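You operate a simulated robot arm through the tools that you are given. There is no shell and no other tool.

The job below is to be done with a simulated two-armed robot. You get a single attempt, and the scene is never put back.

TASK
Cook the rice in the steel pot and keep it warm.
Fine: pot into the cooker, white lid on, warm switch on, lever down; wait for the warm lamp.

It is judged by the outcome, as a careful person would: the job done as asked, and still so three seconds after it is handed in. It fails if anything else is knocked over, pushed out of place, dropped, spilled or broken. A push-on lid holds only when it is set on centred and level and pressed home; a screw cap is set on level and turned clockwise until tight.

THE ROBOT
Two 7-joint arms with fingered hands on one trunk that stands fixed in place. Base frame: the origin is at the foot of the trunk, x ahead of it, y to its left, z up. Readings come in m, degrees, newtons and seconds.
The left shoulder is at [0.07, 0.142, 1.339], the right one opposite. With the tool pointing down near the work surface each hand reaches from about 0.1 to 0.72 m from the base axis, measured 20 degrees to its own side. Payload 3.6 kg a hand.
Tool frame (each hand has its own): the origin (TCP) lies between the finger pads and is the grasp point; the fingertips stand 0.025 m ahead of it; z points along the fingers, y is the line along which they close. The gripper opens to 0.088 m. The gripper's body begins 0.029 m behind the TCP. The gripper is a hand of 5 fingers: y runs from the thumb to the fingers, the wrist lies at [-0.013, -0.097, -0.162] in the tool frame, and closing takes about 1.5 s.
Orientation is told as [roll, pitch, yaw] about the base's x, y, z axes, in that order, counted from this pose: with the fingers straight down and the wrist toward the robot, the tool's x, y and z point along [0, 1, 0], [1, 0, 0] and [0, 0, -1] of the base frame.

THE INTERFACE
- The arms move only by the tool step_arm. It takes "left_deltas", "right_deltas" or both (then of equal length, played together; a hand with none holds still); each is one flat list of numbers, 7 for each row, row after row: the shift along the tool's x, y, z in units of 30 mm (1.0 is 30 mm), then the turn, a rotation vector about the tool's x, y, z in units of 8 degrees (1.0 is 8 degrees), then the finger opening in m, from 0 to 0.088. In form: [x, y, z, wx, wy, wz, fingers, x, y, z, wx, wy, wz, fingers, ...]. A call has 1 to 20 rows; each row shifts and turns the commanded pose from where the row before left it, along the tool's axes as they then stand. A call with a number of a shift or a turn outside -1 to 1 is refused whole. A row lasts 0.2 s, in which the tool goes at most 0.05 m and 8.6 degrees; a call with a longer step from one row to the next is refused whole, and so is a gripper value outside its range. A pose out of reach is approached as far as the arm can. The call stops where the force on the tool passes 50 N (or 10 N more than at its start, if that is more) or the arm is blocked; 0.2 s more then pass. Each finger travels about 0.072 m/s and halts on what it meets, pressing with about 30 N; the grip force reading is that of the motor and also rises with nothing between the fingers. The clock runs only during rows and for 0.2 s after the last one: add rows that do not move to give the fingers time. It gives the time, the measured TCP pose, the force on the tool (base axes), the opening and the grip force at its end, in the units of the frame above (readings bear some noise), with the torque about the TCP (base axes, N m) and any sound that the robot's microphone picked up, and new pictures: "views" is both (left out), scene, wrist or none (wrist: the cameras of the hands that moved).
- Cameras (640 x 400 px; columns grow to the right, rows downward): "scene" is now at [0.1243, -0.0273, 1.5681]; the picture's right is [-0.31, -0.95, 0.00], its down [-0.61, 0.20, -0.77] and it looks along [0.73, -0.24, -0.64] (base axes); focal length 311 px, centre (320, 200). "left" rides on the left gripper at [-0.059, -0.079, -0.105] in its tool frame; the picture's right is [-0.73, -0.32, 0.61], its down [0.62, -0.68, 0.38] and it looks along [0.29, 0.66, 0.70] (tool axes); focal length 234 px, centre (320, 200). "right" rides on the right gripper at [0.059, -0.079, -0.105] in its tool frame; the picture's right is [-0.73, 0.32, -0.61], its down [-0.62, -0.68, 0.38] and it looks along [-0.29, 0.66, 0.70] (tool axes); focal length 234 px, centre (320, 200). There is no depth. A picture from a camera that has moved, and an enlarged one, comes with that camera's place and axes in the base frame and with its lens. The place of the scene camera against the robot may be out by one fixed shift of up to 0.018 m in any direction.
- move_column(by): slides the trunk up (or, below 0, down) by that many m; the arms and the scene camera ride with it, the base frame stays. It gives what a move gives, with no picture.
- grasp_type(shape, hand): the hand has 5 fingers and takes this shape, open, in about a second: jaw (thumb against the fingers, like two jaws); tri (thumb and two fingers); tip (a fingertip pinch); poke (one finger out to press); point (the index stretched); flat (the hand flat); cup (the hand cupped); fist (a fist). The gripper value then closes the fingers along that shape, each until it touches; the sizes above hold for jaw. It gives what a move gives, with no picture.
- pan_tilt(pan, tilt): turns the head with the scene camera to pan (to the left, within 86 degrees either way) and tilt (down, from -29 to 69), counted from straight ahead of the robot. It gives what a move gives, and a new picture of the scene camera.
- close_up(camera, box): a new picture of the part [left, top, right, bottom] of that camera's present view, enlarged. No time passes.
- sign_off(): hands the job in; it is judged then, once.

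Nothing tells you positions but the pictures and the camera data. Unless the task says otherwise, let go and move clear before handing in.

The tools are called after "Emit:" as name(argument=value, ...) on one line, values as JSON. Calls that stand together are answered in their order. step_arm: Moves the arms, as the interface text tells. Its arguments: {"type":"object","properties":{"left_deltas":{"type":"array","items":{"type":"number"}},"right_deltas":{"type":"array","items":{"type":"number"}},"views":{"type":"string","enum":["both","scene","wrist","none"]}},"required":[]} The other tools are called the same way: move_column (by) slides the trunk up or down; grasp_type (shape, hand) gives the hand a shape; pan_tilt (pan, tilt) turns the head that bears the scene camera; close_up (camera, box) takes an enlarged picture of a part of a camera's view; sign_off () hands the job in.

At the start:

```text
time_s: 0.0
left_eef_pos: [0.5649, 0.065, 1.3343]
left_tool_rot: [0.1, 0.0, 0.1]
left_ft_force: [0.4, 0.1, -0.9]
left_torque: [-0.02, 0.02, -0.01]
left_gripper_width: 0.0879
left_grasp_force: 0.0
left_shape: jaw
right_eef_pos: [0.3268, -0.2476, 1.3761]
right_tool_rot: [0.0, 0.0, -0.1]
right_ft_force: [-0.3, 0.0, 0.0]
right_torque: [-0.01, -0.02, 0.02]
right_gripper_width: 0.0879
right_grasp_force: 0.0
right_shape: jaw
trunk travel left (down, up): [-0.875, 0.065]
head pan, tilt: [-17.9, 39.5]
```

scene: 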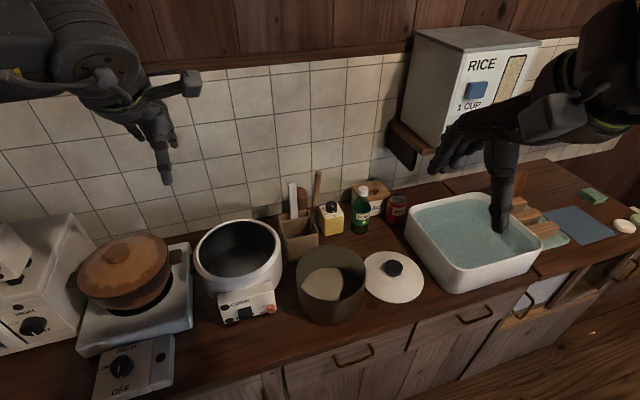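
right: 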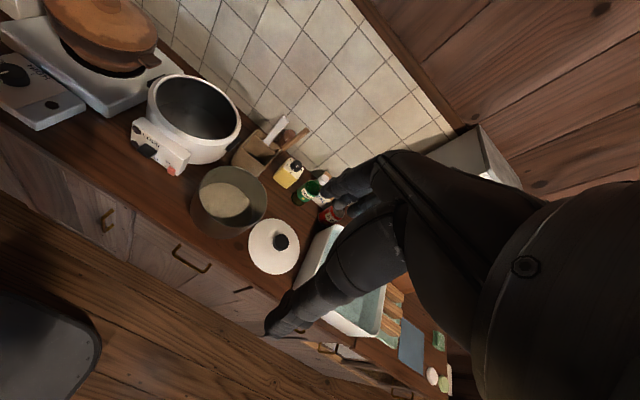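
left: 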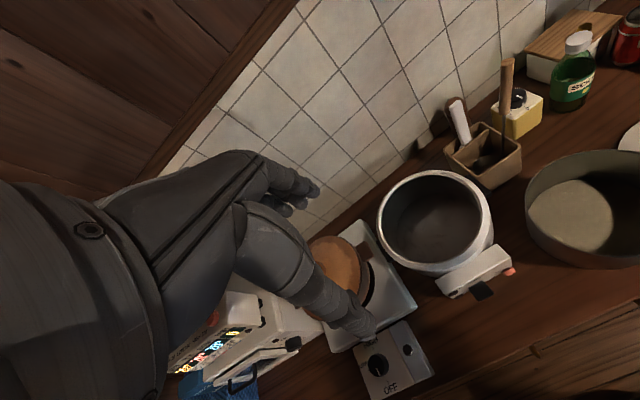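

I see an open white rice cooker, the steel pot with rice to its right, and a white lid with a black knob further right. I'll look closer before planning anything.

Emit:
close_up(camera="scene", box=[180, 200, 440, 360])

Emit:
close_up(camera="left", box=[360, 150, 640, 325])

Emit:
close_up(camera="right", box=[110, 50, 350, 290])

Emit:
close_up(camera="scene", box=[200, 270, 300, 335])

```text
2.46 times, centred on (310, 280) of scene
camera zoom: at [0.1243, -0.0273, 1.5681], right [-0.31, -0.95, 0.0], down [-0.61, 0.2, -0.77], along [0.73, -0.24, -0.64], focal length 765 px, centre (345, 3)
```

zoom: 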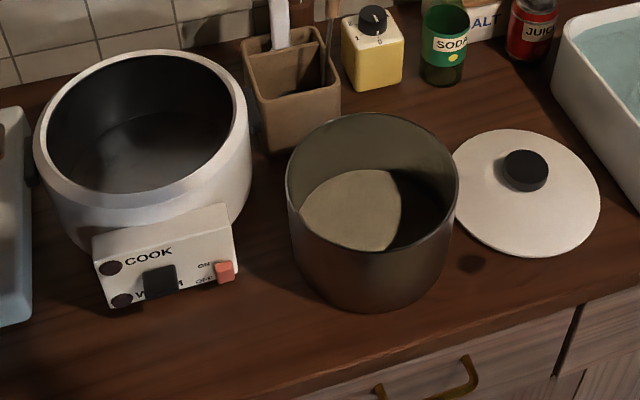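

```text
2.29 times, centred on (500, 238) of left
camera zoom: at [0.4855, 0.0058, 1.4385], right [-0.32, -0.73, -0.61], down [-0.68, 0.62, -0.38], along [0.66, 0.29, -0.7], focal length 535 px, centre (-91, 114)
```

zoom: 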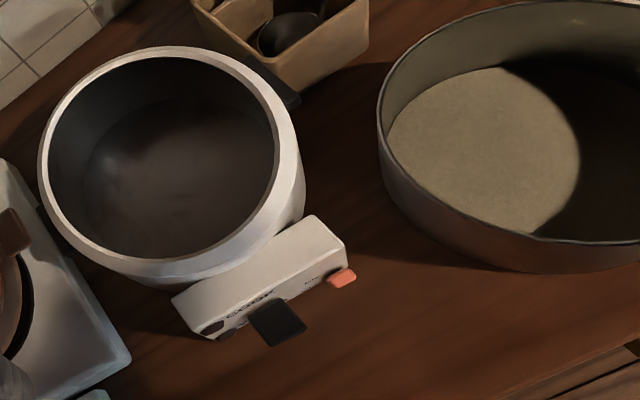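

```text
1.67 times, centred on (230, 170) of right
camera zoom: at [0.2477, -0.1881, 1.4811], right [0.32, -0.73, 0.61], down [-0.68, -0.62, -0.38], along [0.66, -0.29, -0.7], focal length 390 px, centre (470, 250)
```

zoom: 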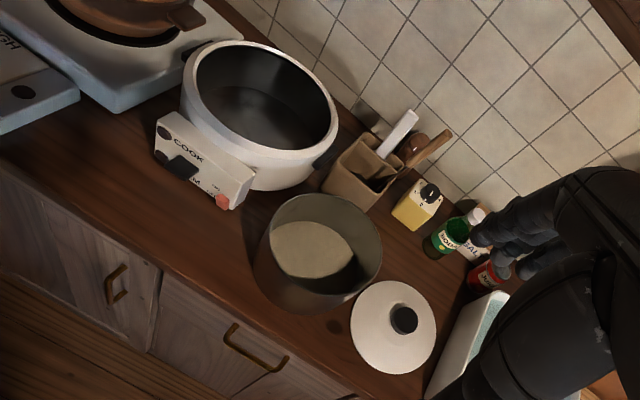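

```text
6.15 times, centred on (250, 302) of scene
camera zoom: at [0.1243, -0.0273, 1.5681], right [-0.31, -0.95, 0.0], down [-0.61, 0.2, -0.77], along [0.73, -0.24, -0.64], focal length 1912 px, centre (751, -431)
```

zoom: 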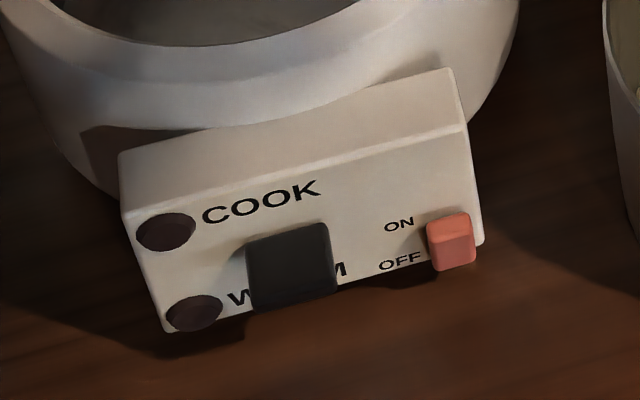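

The cooker rim seems to be near (0.69, 0.01, 0.97), the pot rim near (0.54, -0.19, 0.98) and the lid near (0.51, -0.34). I'll aim the head for a better look before moving anything.

Emit:
pan_tilt(pan=-8, tilt=52)

Emit:
close_up(camera="scene", box=[180, 60, 500, 260])

```text
time_s: 0.7
left_eef_pos: [0.5646, 0.063, 1.3356]
left_tool_rot: [0.0, 0.1, 0.2]
left_ft_force: [0.4, 0.1, 0.1]
left_torque: [0.04, -0.01, -0.02]
left_gripper_width: 0.0876
left_grasp_force: 0.0
left_shape: jaw
right_eef_pos: [0.3277, -0.247, 1.3765]
right_tool_rot: [0.0, -0.1, 0.0]
right_ft_force: [0.1, 0.0, -0.4]
right_torque: [0.01, -0.01, 0.0]
right_gripper_width: 0.0877
right_grasp_force: 0.0
right_shape: jaw
trunk travel left (down, up): [-0.875, 0.065]
head pan, tilt: [-8.0, 52.0]
camera scene: at [0.1175, -0.0116, 1.5507], right [-0.14, -0.99, 0.0], down [-0.78, 0.11, -0.62], along [0.61, -0.09, -0.79], focal length 311 px, centre (320, 200)
```

scene: 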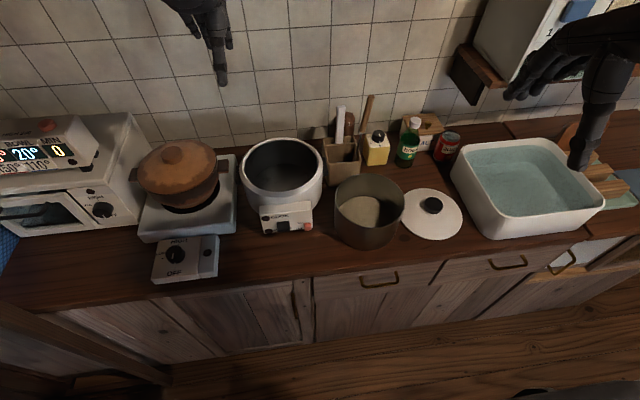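

```text
2.00 times, centred on (340, 160) of scene
camera zoom: at [0.1175, -0.0116, 1.5507], right [-0.14, -0.99, 0.0], down [-0.78, 0.11, -0.62], along [0.61, -0.09, -0.79], focal length 621 px, centre (280, 280)
```

zoom: 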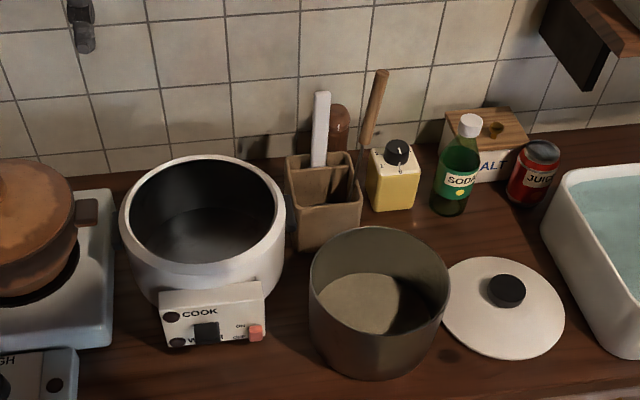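

The layout is clearer now. I'll lower both hands a little to get accurate wrist-camera views of the cooker, pot and lid, and triangulate from those.

Emit:
step_arm(left_deltas=[-0.35, -0.58, 0.75, 0, 0, 0, 0.088, -0.35, -0.58, 0.75, 0, 0, 0, 0.088, -0.35, -0.58, 0.75, 0, 0, 0, 0.088, -0.35, -0.58, 0.75, 0, 0, 0, 0.088, -0.35, -0.58, 0.75, 0, 0, 0, 0.088, -0.35, -0.58, 0.75, 0, 0, 0, 0.088], right_deltas=[0.32, -0.21, 0.98, 0, 0, 0, 0.088, 0.32, -0.21, 0.98, 0, 0, 0, 0.088, 0.32, -0.21, 0.98, 0, 0, 0, 0.088, 0.32, -0.21, 0.98, 0, 0, 0, 0.088, 0.32, -0.21, 0.98, 0, 0, 0, 0.088, 0.32, -0.21, 0.98, 0, 0, 0, 0.088], views="both")

```text
time_s: 2.1
left_eef_pos: [0.4602, 0.0018, 1.1988]
left_tool_rot: [-0.1, 0.0, 0.1]
left_ft_force: [0.1, -0.1, -0.6]
left_torque: [0.01, 0.01, 0.02]
left_gripper_width: 0.0875
left_grasp_force: 0.0
left_shape: jaw
right_eef_pos: [0.3897, -0.2015, 1.2701]
right_tool_rot: [0.0, 0.2, 0.1]
right_ft_force: [0.8, 0.2, 0.2]
right_torque: [0.0, -0.02, -0.02]
right_gripper_width: 0.0876
right_grasp_force: 0.2
right_shape: jaw
right hand out of reach, approached as far as the arm can: row 1, 2, 3, 4, 5, 6
trunk travel left (down, up): [-0.875, 0.065]
head pan, tilt: [-8.0, 52.0]
camera scene: at [0.1192, -0.0114, 1.5505], right [-0.14, -0.99, 0.0], down [-0.78, 0.11, -0.61], along [0.61, -0.09, -0.79], focal length 311 px, centre (320, 200)
camera right: at [0.3117, -0.1429, 1.3762], right [0.33, -0.73, 0.61], down [-0.68, -0.62, -0.38], along [0.66, -0.29, -0.7], focal length 234 px, centre (320, 200)
camera left: at [0.3825, -0.057, 1.3031], right [-0.32, -0.73, -0.61], down [-0.68, 0.62, -0.38], along [0.66, 0.29, -0.7], focal length 234 px, centre (320, 200)
```

scene: 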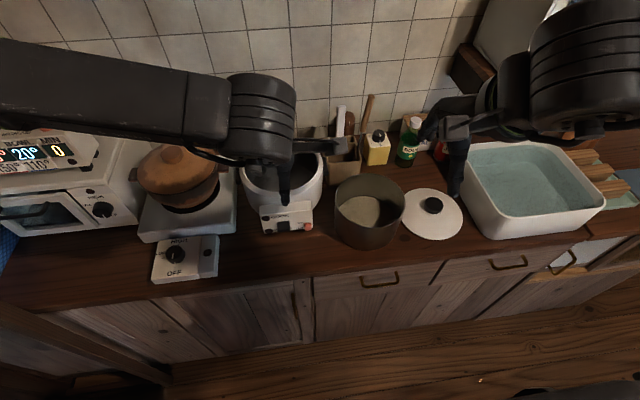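
right: 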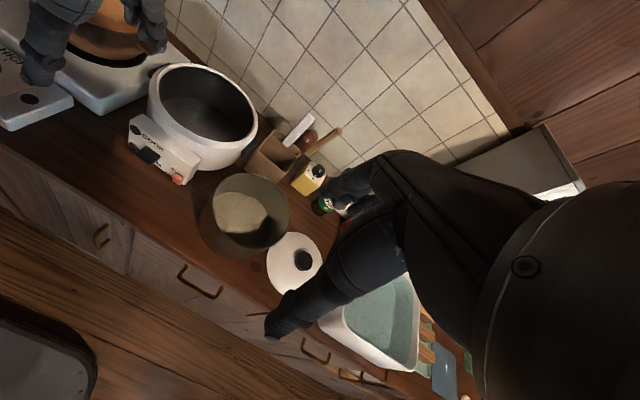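
left: 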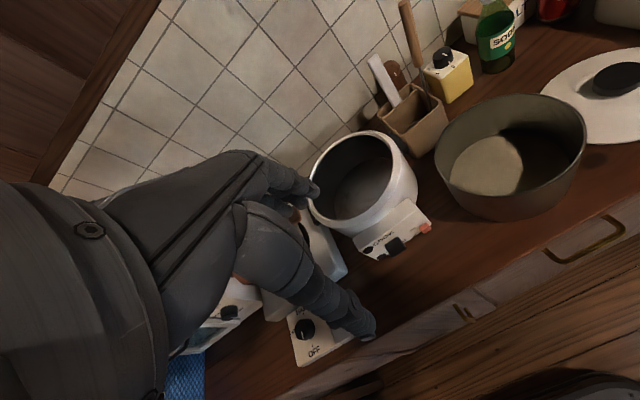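

The right hand was held back at its near-reach limit. I'll take close-ups for accurate measuring.

Emit:
close_up(camera="left", box=[290, 60, 610, 280])

Emit:
close_up(camera="right", box=[110, 50, 350, 310])

Emit:
close_up(camera="scene", box=[220, 130, 480, 270])

```text
1.82 times, centred on (450, 170) of left
camera zoom: at [0.3825, -0.057, 1.3031], right [-0.32, -0.73, -0.61], down [-0.68, 0.62, -0.38], along [0.66, 0.29, -0.7], focal length 426 px, centre (84, 254)
```

zoom: 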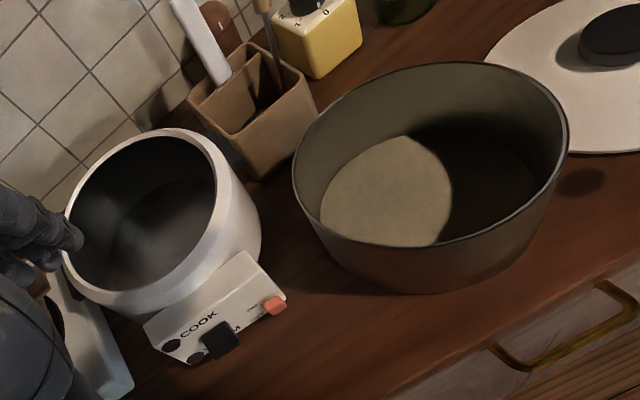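

```text
1.54 times, centred on (230, 180) of right
camera zoom: at [0.3117, -0.1429, 1.3762], right [0.33, -0.73, 0.61], down [-0.68, -0.62, -0.38], along [0.66, -0.29, -0.7], focal length 360 px, centre (458, 231)
```

zoom: 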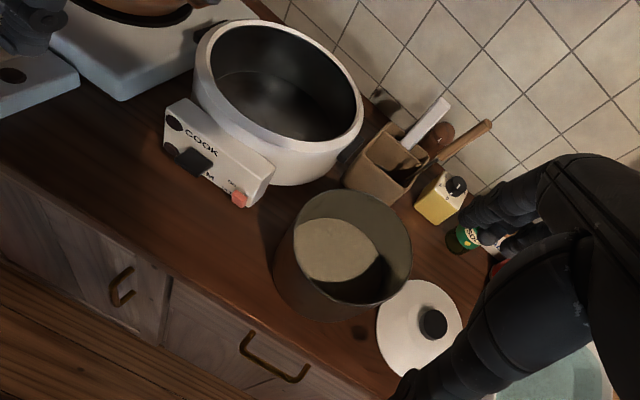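

```text
2.46 times, centred on (350, 200) of scene
camera zoom: at [0.1192, -0.0114, 1.5505], right [-0.14, -0.99, 0.0], down [-0.78, 0.11, -0.61], along [0.61, -0.09, -0.79], focal length 765 px, centre (246, 200)
```

zoom: 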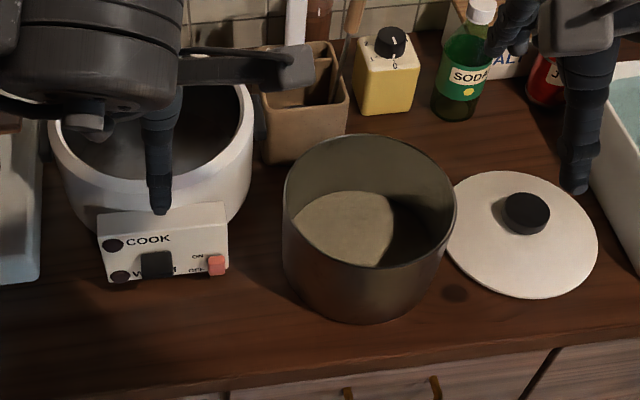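

Triangulation gives the pot rim centre at about (0.545, -0.188, 0.98) with a radius of 0.082, and the cooker mouth at about (0.68, 0.01, 0.98) with an inner diameter of about 0.185. The pot is too wide for one hand, so I'll pinch its rim with both. First I'll yaw the hands outward.

Emit:
step_arm(left_deltas=[0, 0, 0, 0, 0, 0.903, 0.088, 0, 0, 0, 0, 0, 0.903, 0.088, 0, 0, 0, 0, 0, 0.903, 0.088, 0, 0, 0, 0, 0, 0.903, 0.088, 0, 0, 0, 0, 0, 0.903, 0.088, 0, 0, 0, 0, 0, 0.903, 0.088, 0, 0, 0, 0, 0, 0.903, 0.088, 0, 0, 0, 0, 0, 0.903, 0.088, 0, 0, 0, 0, 0, 0.903, 0.088], right_deltas=[0, 0.5, 0, 0, 0, -0.903, 0.088, 0, 0.4, 0, 0, 0, -0.903, 0.088, 0, 0, 0, 0, 0, -0.903, 0.088, 0, 0, 0, 0, 0, -0.903, 0.088, 0, 0, 0, 0, 0, -0.903, 0.088, 0, 0, 0, 0, 0, -0.903, 0.088, 0, 0, 0, 0, 0, -0.903, 0.088, 0, 0, 0, 0, 0, -0.903, 0.088, 0, 0, 0, 0, 0, -0.903, 0.088], views="both")

```text
time_s: 4.1
left_eef_pos: [0.4594, 0.0031, 1.1994]
left_tool_rot: [-0.1, 0.0, -65.0]
left_ft_force: [-0.3, 0.0, 0.6]
left_torque: [-0.01, -0.01, 0.03]
left_gripper_width: 0.0875
left_grasp_force: 0.0
left_shape: jaw
right_eef_pos: [0.3733, -0.1107, 1.2661]
right_tool_rot: [-0.3, 0.2, 64.6]
right_ft_force: [0.5, -1.0, 0.3]
right_torque: [0.01, -0.01, 0.01]
right_gripper_width: 0.0879
right_grasp_force: 0.1
right_shape: jaw
right hand out of reach, approached as far as the arm can: row 7, 8, 9
trunk travel left (down, up): [-0.875, 0.065]
head pan, tilt: [-8.0, 52.0]
camera scene: at [0.1174, -0.0089, 1.5506], right [-0.14, -0.99, 0.0], down [-0.78, 0.11, -0.62], along [0.61, -0.09, -0.79], focal length 311 px, centre (320, 200)
camera right: at [0.2859, -0.1562, 1.3713], right [0.79, -0.02, 0.61], down [0.27, -0.88, -0.38], along [0.54, 0.47, -0.7], focal length 234 px, centre (320, 200)
camera left: at [0.3732, 0.0505, 1.3034], right [-0.79, -0.01, -0.61], down [0.28, 0.88, -0.39], along [0.54, -0.47, -0.7], focal length 234 px, centre (320, 200)
```

scene: 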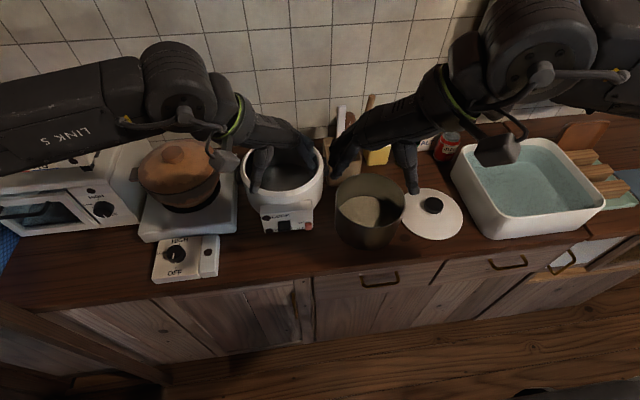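
right: 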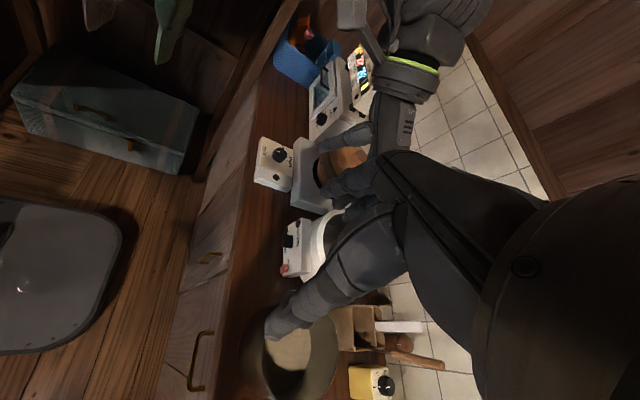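
left: 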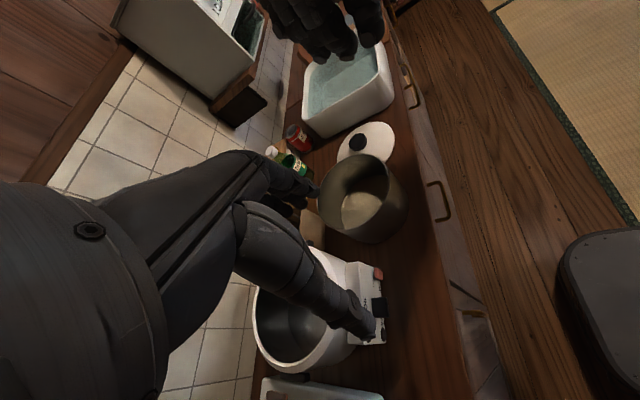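

The yaw worked. The right hand is close to its near-reach limit, so I'll move it out to the right of the pot first.

Emit:
step_arm(right_deltas=[-0.9, -0.373, 0.31, 0, 0, 0, 0.088, -0.9, -0.373, 0.31, 0, 0, 0, 0.088, -0.9, -0.373, 0.31, 0, 0, 0, 0.088, -0.9, -0.373, 0.31, 0, 0, 0, 0.088, -0.9, -0.373, 0.31, 0, 0, 0, 0.088, -0.9, -0.373, 0.31, 0, 0, 0, 0.088, -0.9, -0.373, 0.31, 0, 0, 0, 0.088], views="scene")

```text
time_s: 5.7
left_eef_pos: [0.4595, 0.0009, 1.2]
left_tool_rot: [-0.1, 0.1, -64.8]
left_ft_force: [-0.1, 0.4, 0.7]
left_torque: [0.01, -0.01, -0.01]
left_gripper_width: 0.0875
left_grasp_force: 0.1
left_shape: jaw
right_eef_pos: [0.3933, -0.1047, 1.2095]
right_tool_rot: [-0.1, 0.0, 64.8]
right_ft_force: [1.0, -0.9, 0.0]
right_torque: [0.01, -0.03, -0.05]
right_gripper_width: 0.088
right_grasp_force: 0.1
right_shape: jaw
right hand out of reach, approached as far as the arm can: row 1, 2, 3, 4, 5, 6, 7
trunk travel left (down, up): [-0.875, 0.065]
head pan, tilt: [-8.0, 52.0]
camera scene: at [0.1179, -0.0116, 1.5506], right [-0.14, -0.99, 0.0], down [-0.78, 0.11, -0.62], along [0.61, -0.09, -0.79], focal length 311 px, centre (320, 200)
```

scene: 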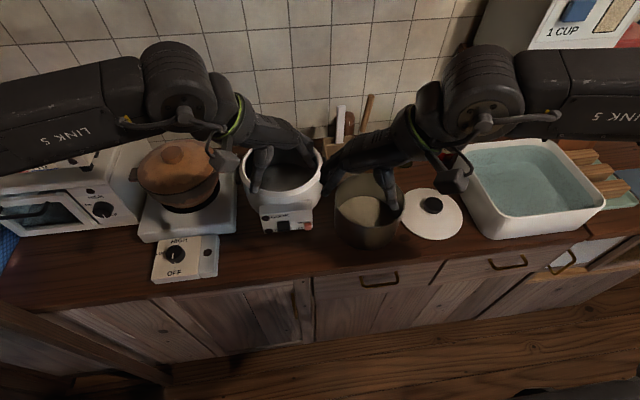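

The right hand hardly moved sideways at this height, so the limit is probably arm folding. I'll try lower and smaller moves to see what it can do.

Emit:
step_arm(right_deltas=[-0.5, -0.3, 0.9, 0, 0, 0, 0.088, -0.5, -0.3, 0.9, 0, 0, 0, 0.088, -0.5, -0.3, 0.9, 0, 0, 0, 0.088], views="scene")

```text
time_s: 6.5
left_eef_pos: [0.4586, 0.0014, 1.2004]
left_tool_rot: [0.0, 0.0, -64.9]
left_ft_force: [-0.2, 0.4, 1.0]
left_torque: [0.01, -0.01, 0.01]
left_gripper_width: 0.0879
left_grasp_force: 0.1
left_shape: jaw
right_eef_pos: [0.3995, -0.1153, 1.149]
right_tool_rot: [-0.2, 0.1, 64.8]
right_ft_force: [0.3, 0.2, -0.4]
right_torque: [0.0, 0.04, 0.0]
right_gripper_width: 0.0878
right_grasp_force: 0.1
right_shape: jaw
right hand out of reach, approached as far as the arm can: row 1, 2, 3
trunk travel left (down, up): [-0.875, 0.065]
head pan, tilt: [-8.0, 52.0]
camera scene: at [0.1172, -0.0113, 1.5506], right [-0.14, -0.99, 0.0], down [-0.78, 0.11, -0.62], along [0.61, -0.09, -0.79], focal length 311 px, centre (320, 200)
```

scene: 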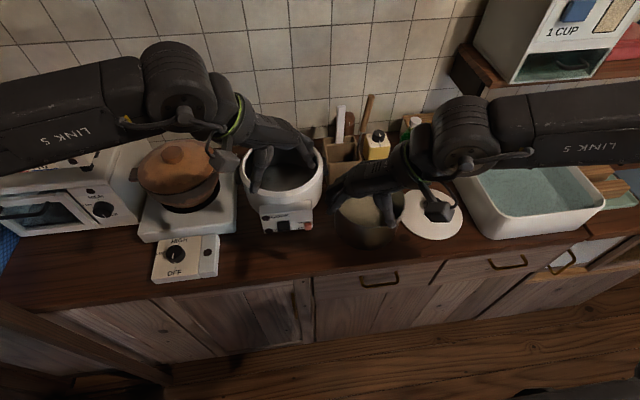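

Still limited. I'll undo the right hand's yaw, place it over the right side of the pot, and see how much yaw it can take there.

Emit:
step_arm(right_deltas=[0, 0, -0.5, 0, 0, 0.903, 0.088, 0, 0, -0.5, 0, 0, 0.903, 0.088, 0, 0, 0, 0, 0, 0.903, 0.088, 0, 0, 0, 0, 0, 0.903, 0.088, 0, 0, 0, 0, 0, 0.903, 0.088, 0, 0, 0, 0, 0, 0.903, 0.088, 0, 0, 0, 0, 0, 0.903, 0.088, 0, 0, 0, 0, 0, 0.903, 0.088, 0, 0, 0, 0, 0, 0.903, 0.088, -0.7, 0.6, 0, 0, 0, 0, 0.088, -0.7, 0.6, 0, 0, 0, 0, 0.088, -0.7, 0.6, 0, 0, 0, 0, 0.088, -0.7, 0.6, 0, 0, 0, 0, 0.088, -0.7, 0.6, 0, 0, 0, 0, 0.088, -0.7, 0.6, 0, 0, 0, 0, 0.088], views="scene")

```text
time_s: 9.7
left_eef_pos: [0.459, 0.0013, 1.1994]
left_tool_rot: [0.0, 0.0, -64.9]
left_ft_force: [0.7, -0.5, 1.0]
left_torque: [0.0, -0.01, 0.01]
left_gripper_width: 0.0876
left_grasp_force: 0.1
left_shape: jaw
right_eef_pos: [0.5081, -0.2416, 1.1798]
right_tool_rot: [0.0, 0.0, 0.1]
right_ft_force: [-0.3, -0.9, -0.2]
right_torque: [-0.05, 0.02, 0.02]
right_gripper_width: 0.0878
right_grasp_force: 0.0
right_shape: jaw
trunk travel left (down, up): [-0.875, 0.065]
head pan, tilt: [-8.0, 52.0]
camera scene: at [0.1181, -0.0119, 1.5506], right [-0.14, -0.99, 0.0], down [-0.78, 0.11, -0.62], along [0.61, -0.09, -0.79], focal length 311 px, centre (320, 200)
```

scene: 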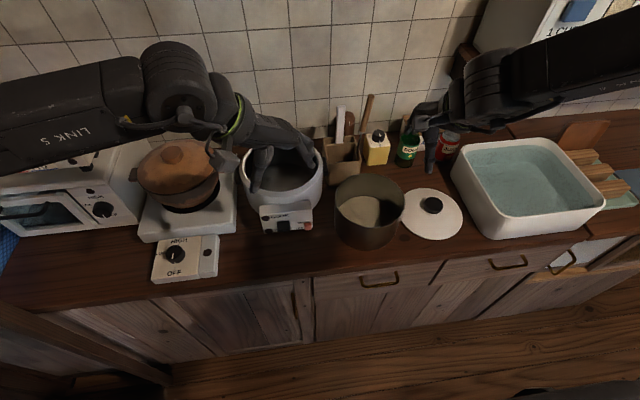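

Yaw 0 reaches fine. Next I'll test the yaw range at this spot.

Emit:
step_arm(right_deltas=[-0.7, 0, 0, 0, 0, -0.903, 0.088, 0, 0, 0, 0, 0, -0.903, 0.088, 0, 0, 0, 0, 0, -0.903, 0.088, 0, 0, 0, 0, 0, -0.903, 0.088, 0, 0, 0, 0, 0, -0.903, 0.088, 0, 0, 0, 0, 0, -0.903, 0.088, 0, 0, 0, 0, 0, -0.903, 0.088, 0, 0, 0, 0, 0, -0.903, 0.088, 0, 0, 0, 0, 0, -0.903, 0.088], views="scene")

```text
time_s: 11.7
left_eef_pos: [0.4601, 0.0028, 1.1993]
left_tool_rot: [-0.1, 0.0, -65.0]
left_ft_force: [0.3, 0.5, 1.3]
left_torque: [0.0, -0.04, 0.04]
left_gripper_width: 0.0876
left_grasp_force: 0.1
left_shape: jaw
right_eef_pos: [0.4206, -0.1042, 1.1389]
right_tool_rot: [-0.4, 0.2, 64.5]
right_ft_force: [0.4, 0.0, 0.1]
right_torque: [-0.02, 0.01, 0.04]
right_gripper_width: 0.0876
right_grasp_force: 0.1
right_shape: jaw
right hand out of reach, approached as far as the arm can: row 5, 6, 7, 8, 9
trunk travel left (down, up): [-0.875, 0.065]
head pan, tilt: [-8.0, 52.0]
camera scene: at [0.1182, -0.01, 1.5506], right [-0.14, -0.99, 0.0], down [-0.78, 0.11, -0.62], along [0.61, -0.09, -0.79], focal length 311 px, centre (320, 200)
```

scene: 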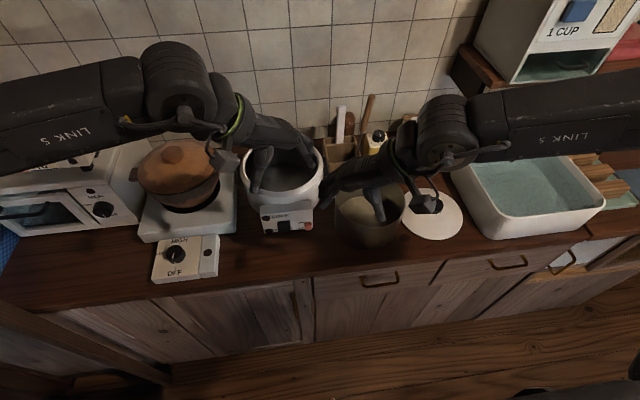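

The yaw is limited to about 30° at this spot. I'll raise the trunk slightly and test whether the arm geometry gets better with the hand lower relative to the shoulder.

Emit:
move_column(by=0.065)

Emit:
step_arm(right_deltas=[0, 0, 0, 0, 0, 0.903, 0.088, 0, 0, 0, 0, 0, 0.903, 0.088, 0, 0, 0, 0, 0, 0.903, 0.088, 0, 0, 0, 0, 0, 0.903, 0.088, -0.7, -0.5, 0.8, 0, 0, 0, 0.088, -0.7, -0.5, 0.8, 0, 0, 0, 0.088, -0.7, -0.5, 0.8, 0, 0, 0, 0.088, -0.7, -0.5, 0.8, 0, 0, 0, 0.088, -0.7, -0.5, 0.8, 0, 0, 0, 0.088, -0.7, -0.5, 0, 0, 0, 0, 0.088, -0.7, -0.5, 0, 0, 0, 0, 0.088], views="scene")

```text
time_s: 12.8
left_eef_pos: [0.4588, 0.0012, 1.2639]
left_tool_rot: [0.0, 0.0, -64.9]
left_ft_force: [0.2, 0.3, -0.8]
left_torque: [0.0, -0.02, -0.01]
left_gripper_width: 0.0877
left_grasp_force: 0.0
left_shape: jaw
right_eef_pos: [0.421, -0.106, 1.2043]
right_tool_rot: [-0.3, -0.1, 64.6]
right_ft_force: [0.0, 0.6, 0.7]
right_torque: [-0.01, 0.01, 0.01]
right_gripper_width: 0.0877
right_grasp_force: 0.1
right_shape: jaw
trunk travel left (down, up): [-0.94, 0.0]
head pan, tilt: [-8.0, 52.0]
```

```text
time_s: 15.2
left_eef_pos: [0.459, 0.0012, 1.2652]
left_tool_rot: [-0.1, 0.0, -64.9]
left_ft_force: [1.1, 0.1, 0.1]
left_torque: [0.02, 0.02, -0.01]
left_gripper_width: 0.0875
left_grasp_force: 0.0
left_shape: jaw
right_eef_pos: [0.4204, -0.2877, 1.0856]
right_tool_rot: [-0.3, -0.2, 35.7]
right_ft_force: [0.3, -0.4, -0.2]
right_torque: [-0.03, -0.01, -0.01]
right_gripper_width: 0.0878
right_grasp_force: 0.1
right_shape: jaw
trunk travel left (down, up): [-0.94, 0.0]
head pan, tilt: [-8.0, 52.0]
camera scene: at [0.1168, -0.0118, 1.6157], right [-0.14, -0.99, 0.0], down [-0.78, 0.11, -0.62], along [0.61, -0.09, -0.79], focal length 311 px, centre (320, 200)
```

scene: 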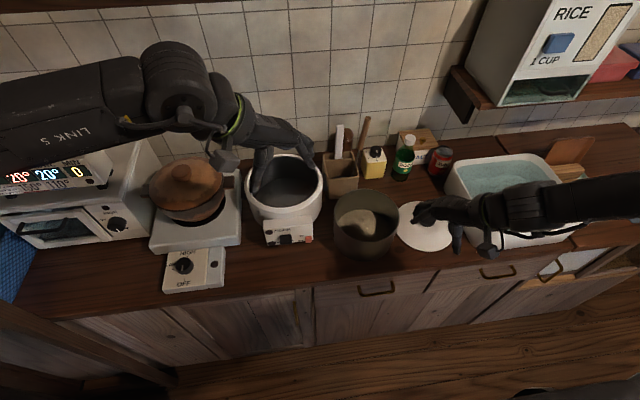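

That helped; there's no limit now. I'll move to the pot's right side and add yaw.

Emit:
step_arm(right_deltas=[-0.26, 0.73, 0, 0, 0, 0, 0.088, -0.26, 0.73, 0, 0, 0, 0, 0.088, -0.26, 0.73, 0, 0, 0, 0, 0.088, -0.26, 0.73, 0, 0, 0, 0, 0.088, 0, 0, 0, 0, 0, -0.9, 0.088, 0, 0, 0, 0, 0, -0.9, 0.088, 0, 0, 0, 0, 0, -0.9, 0.088], views="both")

```text
time_s: 16.8
left_eef_pos: [0.4593, 0.0016, 1.2652]
left_tool_rot: [-0.1, 0.0, -64.9]
left_ft_force: [0.0, 0.1, 1.0]
left_torque: [-0.01, -0.01, 0.01]
left_gripper_width: 0.0876
left_grasp_force: 0.0
left_shape: jaw
right_eef_pos: [0.5108, -0.2608, 1.0856]
right_tool_rot: [-0.4, 0.0, 57.3]
right_ft_force: [-0.8, 0.1, 0.3]
right_torque: [-0.01, 0.02, 0.01]
right_gripper_width: 0.0876
right_grasp_force: 0.1
right_shape: jaw
trunk travel left (down, up): [-0.94, 0.0]
head pan, tilt: [-8.0, 52.0]
camera scene: at [0.1185, -0.011, 1.6155], right [-0.14, -0.99, 0.0], down [-0.78, 0.11, -0.62], along [0.61, -0.09, -0.79], focal length 311 px, centre (320, 200)
camera right: at [0.4191, -0.2946, 1.1903], right [0.78, -0.12, 0.61], down [0.16, -0.91, -0.38], along [0.6, 0.39, -0.69], focal length 234 px, centre (320, 200)
```

scene: 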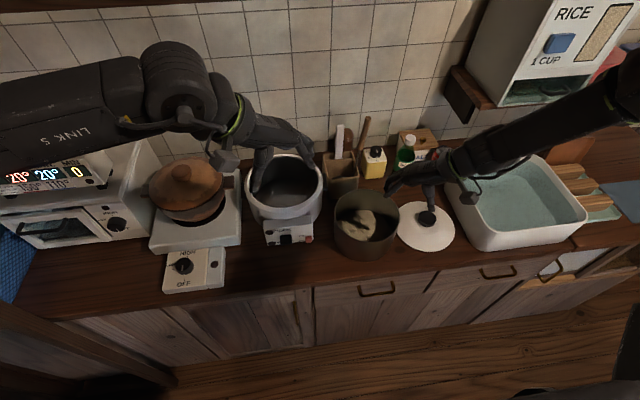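
right: 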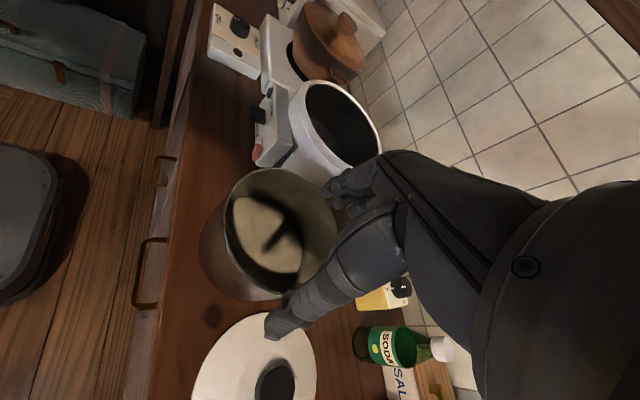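

The yaw reaches 57° there, so the raised trunk works. I'll bring the left hand to its side of the pot and check alignment from all cameras.

Emit:
step_arm(left_deltas=[0, 0.605, 0.857, 0, 0, 0, 0.088, 0, 0.605, 0.857, 0, 0, 0, 0.088, 0, 0.605, 0.857, 0, 0, 0, 0.088, 0, 0.605, 0.857, 0, 0, 0, 0.088, 0, 0.605, 0.857, 0, 0, 0, 0.088, 0, 0.605, 0.857, 0, 0, 0, 0.088, 0, 0.605, 0.857, 0, 0, 0, 0.088], right_deltas=[0, 0, 0, 0, 0, -0.96, 0.088, 0, 0, 0, 0, 0, 0, 0.088, 0, 0, 0, 0, 0, 0, 0.088, 0, 0, 0, 0, 0, 0, 0.088, 0, 0, 0, 0, 0, 0, 0.088, 0, 0, 0, 0, 0, 0, 0.088, 0, 0, 0, 0, 0, 0, 0.088], views="both")

Emit:
close_up(camera="scene", box=[290, 130, 490, 270])

Emit:
close_up(camera="right", box=[180, 140, 420, 340])

Emit:
close_up(camera="left", box=[220, 140, 460, 340])

```text
time_s: 18.4
left_eef_pos: [0.5145, -0.116, 1.0848]
left_tool_rot: [0.0, 0.0, -65.0]
left_ft_force: [-0.2, -1.0, 1.2]
left_torque: [0.04, 0.02, 0.0]
left_gripper_width: 0.0882
left_grasp_force: 0.0
left_shape: jaw
right_eef_pos: [0.5125, -0.2629, 1.0851]
right_tool_rot: [-0.4, 0.0, 64.8]
right_ft_force: [0.1, -0.4, 0.4]
right_torque: [0.0, -0.02, 0.0]
right_gripper_width: 0.0878
right_grasp_force: 0.0
right_shape: jaw
trunk travel left (down, up): [-0.94, 0.0]
head pan, tilt: [-8.0, 52.0]
camera scene: at [0.1181, -0.0129, 1.6156], right [-0.14, -0.99, 0.0], down [-0.78, 0.11, -0.62], along [0.61, -0.08, -0.79], focal length 311 px, centre (320, 200)
camera right: at [0.424, -0.3079, 1.19], right [0.79, -0.01, 0.61], down [0.28, -0.88, -0.38], along [0.55, 0.47, -0.69], focal length 234 px, centre (320, 200)
camera left: at [0.4281, -0.068, 1.1886], right [-0.79, -0.02, -0.61], down [0.28, 0.88, -0.38], along [0.54, -0.47, -0.7], focal length 234 px, centre (320, 200)
```

scene: 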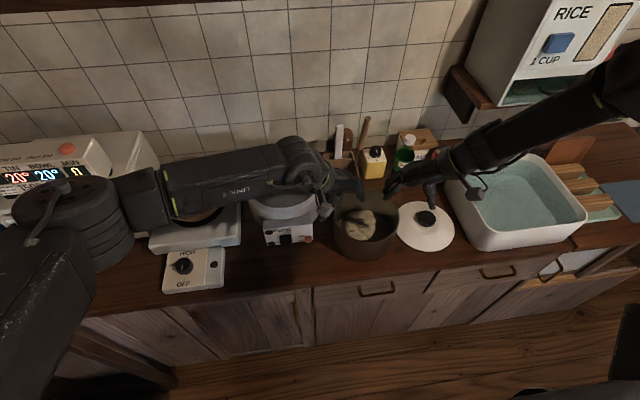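
right: 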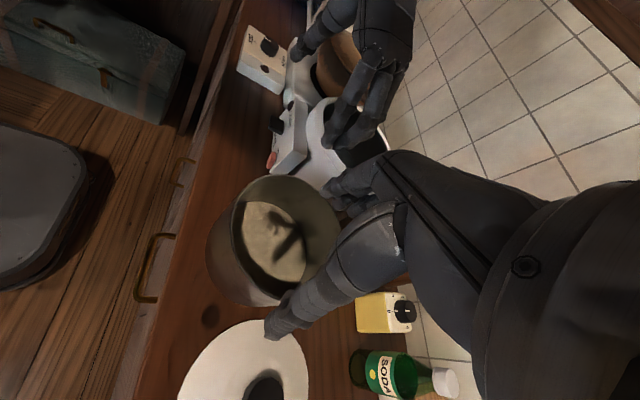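
left: 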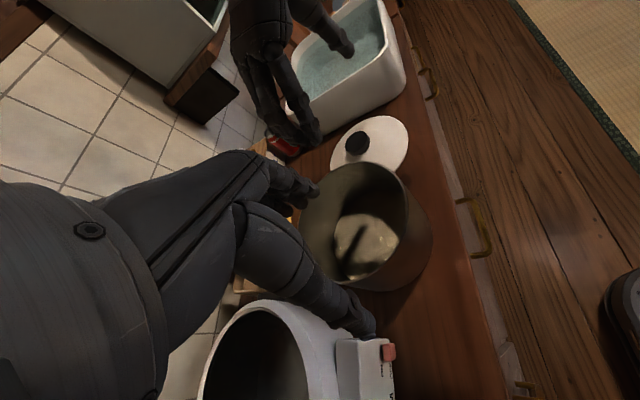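

```text
2.86 times, centred on (390, 200) of scene
camera zoom: at [0.1181, -0.0129, 1.6156], right [-0.14, -0.99, 0.0], down [-0.78, 0.11, -0.62], along [0.61, -0.08, -0.79], focal length 888 px, centre (120, 200)
```

zoom: 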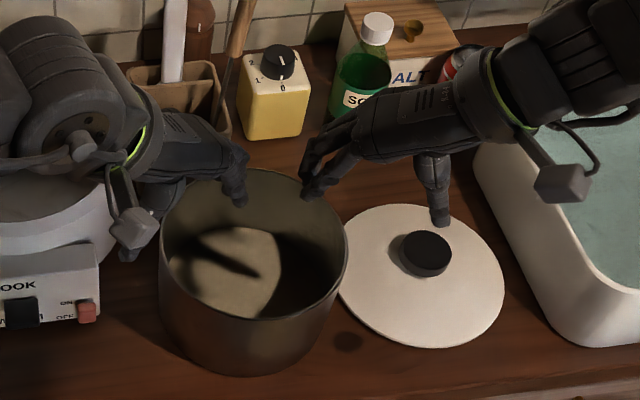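

```text
2.00 times, centred on (300, 240) of right
camera zoom: at [0.424, -0.3079, 1.19], right [0.79, -0.01, 0.61], down [0.28, -0.88, -0.38], along [0.55, 0.47, -0.69], focal length 468 px, centre (360, 120)
```

zoom: 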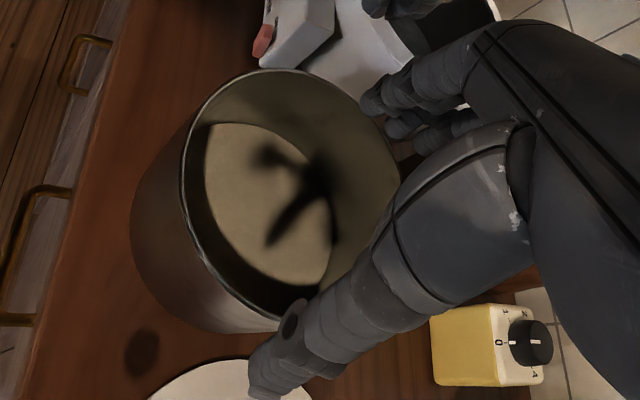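

```text
2.00 times, centred on (340, 240) of left
camera zoom: at [0.4281, -0.068, 1.1886], right [-0.79, -0.02, -0.61], down [0.28, 0.88, -0.38], along [0.54, -0.47, -0.7], focal length 468 px, centre (280, 120)
```

zoom: 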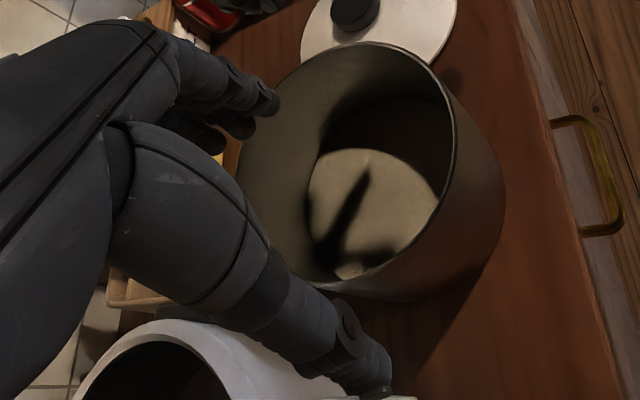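

A better baseline puts the pot rim centre at (0.579, -0.197, 0.94) with R≈0.085, and the cooker rim at (0.692, 0.006, 0.962). The counter is at about 0.825. I'll adjust the hands to the corrected pinch points and come down to just above the rim.

Emit:
step_arm(left_deltas=[0.27, 0.187, 0.944, 0, 0, 0, 0.088, 0.27, 0.187, 0.944, 0, 0, 0, 0.088, 0.27, 0.187, 0.944, 0, 0, 0, 0.088], right_deltas=[-0.36, 0.046, 0.944, 0, 0, 0, 0.088, -0.36, 0.046, 0.944, 0, 0, 0, 0.088, -0.36, 0.046, 0.944, 0, 0, 0, 0.088], views="both")

Emit:
close_up(camera="scene", box=[300, 150, 460, 270])

Emit:
close_up(camera="right", box=[180, 140, 420, 340])

Emit:
close_up(camera="left", box=[220, 140, 460, 340])

```text
time_s: 19.2
left_eef_pos: [0.5236, -0.1141, 1.0568]
left_tool_rot: [-0.1, -0.1, -64.9]
left_ft_force: [0.6, 0.6, 0.8]
left_torque: [0.02, 0.01, 0.01]
left_gripper_width: 0.0877
left_grasp_force: 0.0
left_shape: jaw
left hand out of reach, approached as far as the arm can: row 2, 3
right_eef_pos: [0.504, -0.272, 1.0712]
right_tool_rot: [-0.5, 0.0, 64.8]
right_ft_force: [0.2, 0.4, -0.7]
right_torque: [-0.02, 0.02, 0.02]
right_gripper_width: 0.0876
right_grasp_force: 0.0
right_shape: jaw
right hand out of reach, approached as far as the arm can: row 1, 2, 3
trunk travel left (down, up): [-0.94, 0.0]
head pan, tilt: [-8.0, 52.0]
camera scene: at [0.117, -0.0107, 1.6157], right [-0.14, -0.99, 0.0], down [-0.78, 0.11, -0.62], along [0.61, -0.09, -0.79], focal length 311 px, centre (320, 200)
camera right: at [0.4163, -0.3182, 1.1753], right [0.79, -0.01, 0.61], down [0.28, -0.88, -0.38], along [0.55, 0.47, -0.69], focal length 234 px, centre (320, 200)
camera left: at [0.437, -0.0676, 1.1606], right [-0.79, -0.02, -0.61], down [0.28, 0.88, -0.38], along [0.54, -0.47, -0.7], focal length 234 px, centre (320, 200)
```

scene: 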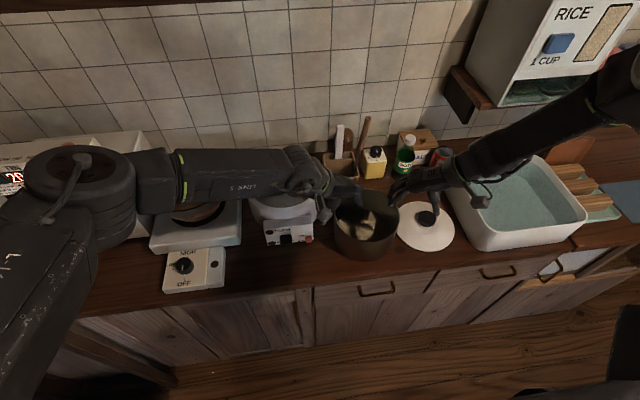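
right: 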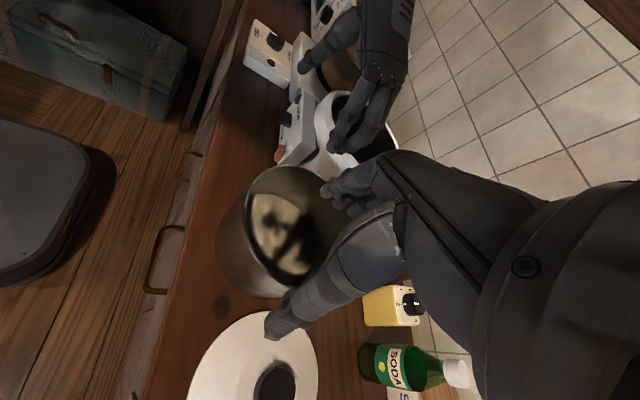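
left: 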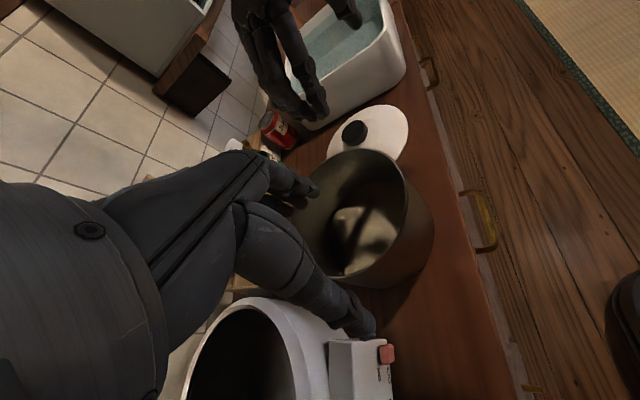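

```text
3.33 times, centred on (380, 210) of scene
camera zoom: at [0.117, -0.0107, 1.6157], right [-0.14, -0.99, 0.0], down [-0.78, 0.11, -0.62], along [0.61, -0.09, -0.79], focal length 1036 px, centre (120, 167)
```

zoom: 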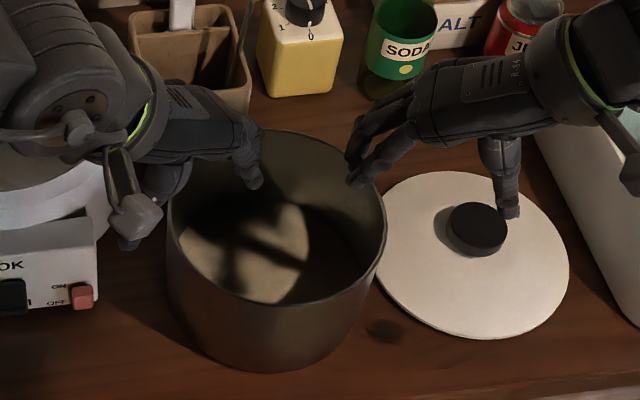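

```text
2.00 times, centred on (300, 240) of right
camera zoom: at [0.4163, -0.3182, 1.1753], right [0.79, -0.01, 0.61], down [0.28, -0.88, -0.38], along [0.55, 0.47, -0.69], focal length 468 px, centre (360, 120)
```

zoom: 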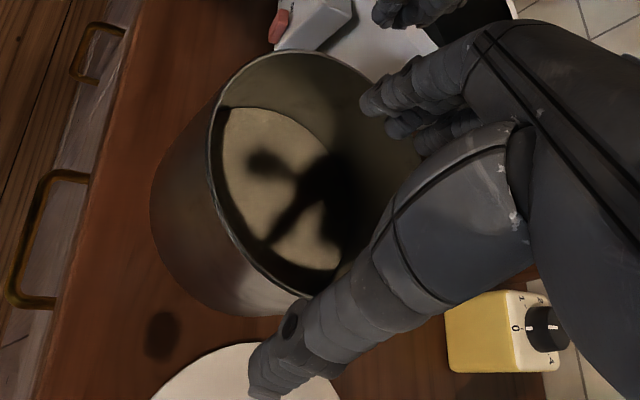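

```text
2.00 times, centred on (340, 240) of left
camera zoom: at [0.437, -0.0676, 1.1606], right [-0.79, -0.02, -0.61], down [0.28, 0.88, -0.38], along [0.54, -0.47, -0.7], focal length 468 px, centre (280, 120)
```

zoom: 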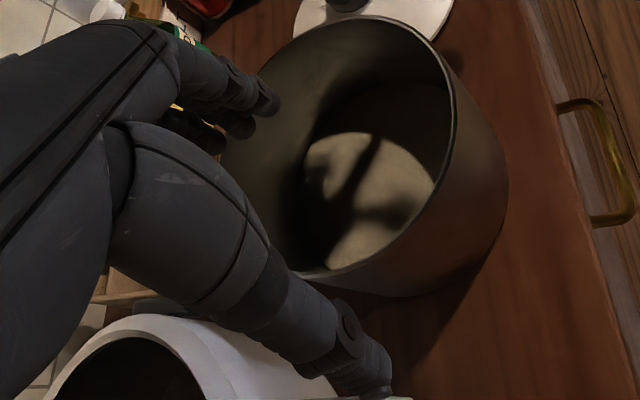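

Both arms are hitting a limit at this drop below the shoulder. I'll raise the hands slightly, correct x and y, and lower the trunk to bring them down instead.

Emit:
step_arm(left_deltas=[0.25, 0.247, -0.885, 0, 0, 0, 0.088, 0.25, 0.247, -0.885, 0, 0, 0, 0.088], right_deltas=[-0.6, 0.265, -0.65, 0, 0, 0, 0.088, -0.6, 0.265, -0.65, 0, 0, 0, 0.088], views="none")

```text
time_s: 19.8
left_eef_pos: [0.5272, -0.1143, 1.0658]
left_tool_rot: [0.0, 0.0, -64.9]
left_ft_force: [0.1, 0.2, -0.2]
left_torque: [-0.04, -0.02, -0.01]
left_gripper_width: 0.0878
left_grasp_force: 0.0
left_shape: jaw
left hand out of reach, approached as far as the arm can: row 1, 2
right_eef_pos: [0.5422, -0.2734, 1.1092]
right_tool_rot: [-0.4, 0.2, 64.9]
right_ft_force: [-0.2, 0.5, 0.7]
right_torque: [-0.02, 0.02, 0.01]
right_gripper_width: 0.0877
right_grasp_force: 0.0
right_shape: jaw
trunk travel left (down, up): [-0.94, 0.0]
head pan, tilt: [-8.0, 52.0]
```

The right hand is on target. The left needs more height to come free.

Emit:
step_arm(left_deltas=[0, 0, -1, 0, 0, 0, 0.088, 0, 0, -1, 0, 0, 0, 0.088], views="none")

```text
time_s: 20.4
left_eef_pos: [0.5267, -0.1153, 1.1253]
left_tool_rot: [-0.1, -0.1, -64.9]
left_ft_force: [-0.4, -0.7, 0.1]
left_torque: [-0.01, 0.04, 0.02]
left_gripper_width: 0.0877
left_grasp_force: 0.1
left_shape: jaw
right_eef_pos: [0.5423, -0.2737, 1.1102]
right_tool_rot: [-0.4, 0.0, 64.9]
right_ft_force: [0.9, -1.1, 0.3]
right_torque: [-0.01, 0.04, -0.02]
right_gripper_width: 0.0877
right_grasp_force: 0.1
right_shape: jaw
trunk travel left (down, up): [-0.94, 0.0]
head pan, tilt: [-8.0, 52.0]
```

Now I'll move the left hand to its target x and y.

Emit:
step_arm(left_deltas=[0.43, 0.42, 0.25, 0, 0, 0, 0.088], views="none")

```text
time_s: 20.8
left_eef_pos: [0.5279, -0.1164, 1.1244]
left_tool_rot: [0.1, 0.0, -64.9]
left_ft_force: [-0.4, 0.3, -0.3]
left_torque: [0.03, 0.04, -0.01]
left_gripper_width: 0.0877
left_grasp_force: 0.0
left_shape: jaw
left hand out of reach, approached as far as the arm can: row 1
right_eef_pos: [0.5424, -0.2735, 1.1095]
right_tool_rot: [-0.6, 0.1, 64.9]
right_ft_force: [0.0, -1.0, 0.0]
right_torque: [0.0, -0.01, -0.03]
right_gripper_width: 0.0877
right_grasp_force: 0.1
right_shape: jaw
trunk travel left (down, up): [-0.94, 0.0]
head pan, tilt: [-8.0, 52.0]
```

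The left arm is limited in x here. I'll lower the trunk 0.09 m, keeping the tips above the rim, and retest.

Emit:
move_column(by=-0.09)

Emit:
step_arm(left_deltas=[0.43, 0.2, 0, 0, 0, 0, 0.088], views="both")

```text
time_s: 22.0
left_eef_pos: [0.5283, -0.1161, 1.0334]
left_tool_rot: [0.0, 0.0, -64.9]
left_ft_force: [0.8, 0.4, -0.7]
left_torque: [0.01, 0.01, -0.01]
left_gripper_width: 0.088
left_grasp_force: 0.0
left_shape: jaw
right_eef_pos: [0.5437, -0.2739, 1.0203]
right_tool_rot: [-0.4, 0.0, 65.0]
right_ft_force: [-0.2, 0.1, -0.6]
right_torque: [0.01, -0.01, 0.03]
right_gripper_width: 0.0878
right_grasp_force: 0.1
right_shape: jaw
trunk travel left (down, up): [-0.85, 0.09]
head pan, tilt: [-8.0, 52.0]
```

```text
time_s: 22.4
left_eef_pos: [0.5284, -0.1169, 1.0348]
left_tool_rot: [0.0, -0.1, -64.9]
left_ft_force: [0.1, -0.2, 0.4]
left_torque: [0.02, 0.0, -0.01]
left_gripper_width: 0.088
left_grasp_force: 0.2
left_shape: jaw
left hand out of reach, approached as far as the arm can: row 1
right_eef_pos: [0.5433, -0.2732, 1.0204]
right_tool_rot: [-0.4, 0.0, 64.9]
right_ft_force: [-0.6, 0.4, -1.4]
right_torque: [-0.03, 0.02, 0.04]
right_gripper_width: 0.0878
right_grasp_force: 0.1
right_shape: jaw
trunk travel left (down, up): [-0.85, 0.09]
head pan, tilt: [-8.0, 52.0]
camera scene: at [0.1179, -0.0117, 1.5256], right [-0.14, -0.99, 0.0], down [-0.78, 0.11, -0.62], along [0.61, -0.09, -0.79], focal length 311 px, centre (320, 200)
camera left: at [0.4417, -0.0693, 1.1383], right [-0.79, -0.02, -0.61], down [0.28, 0.88, -0.38], along [0.54, -0.47, -0.7], focal length 234 px, centre (320, 200)
```

scene: 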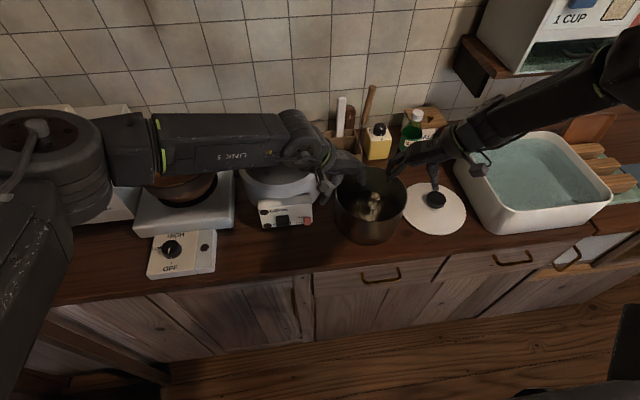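
left: 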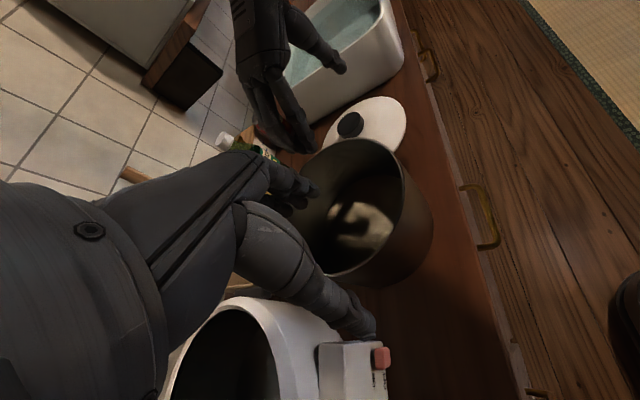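

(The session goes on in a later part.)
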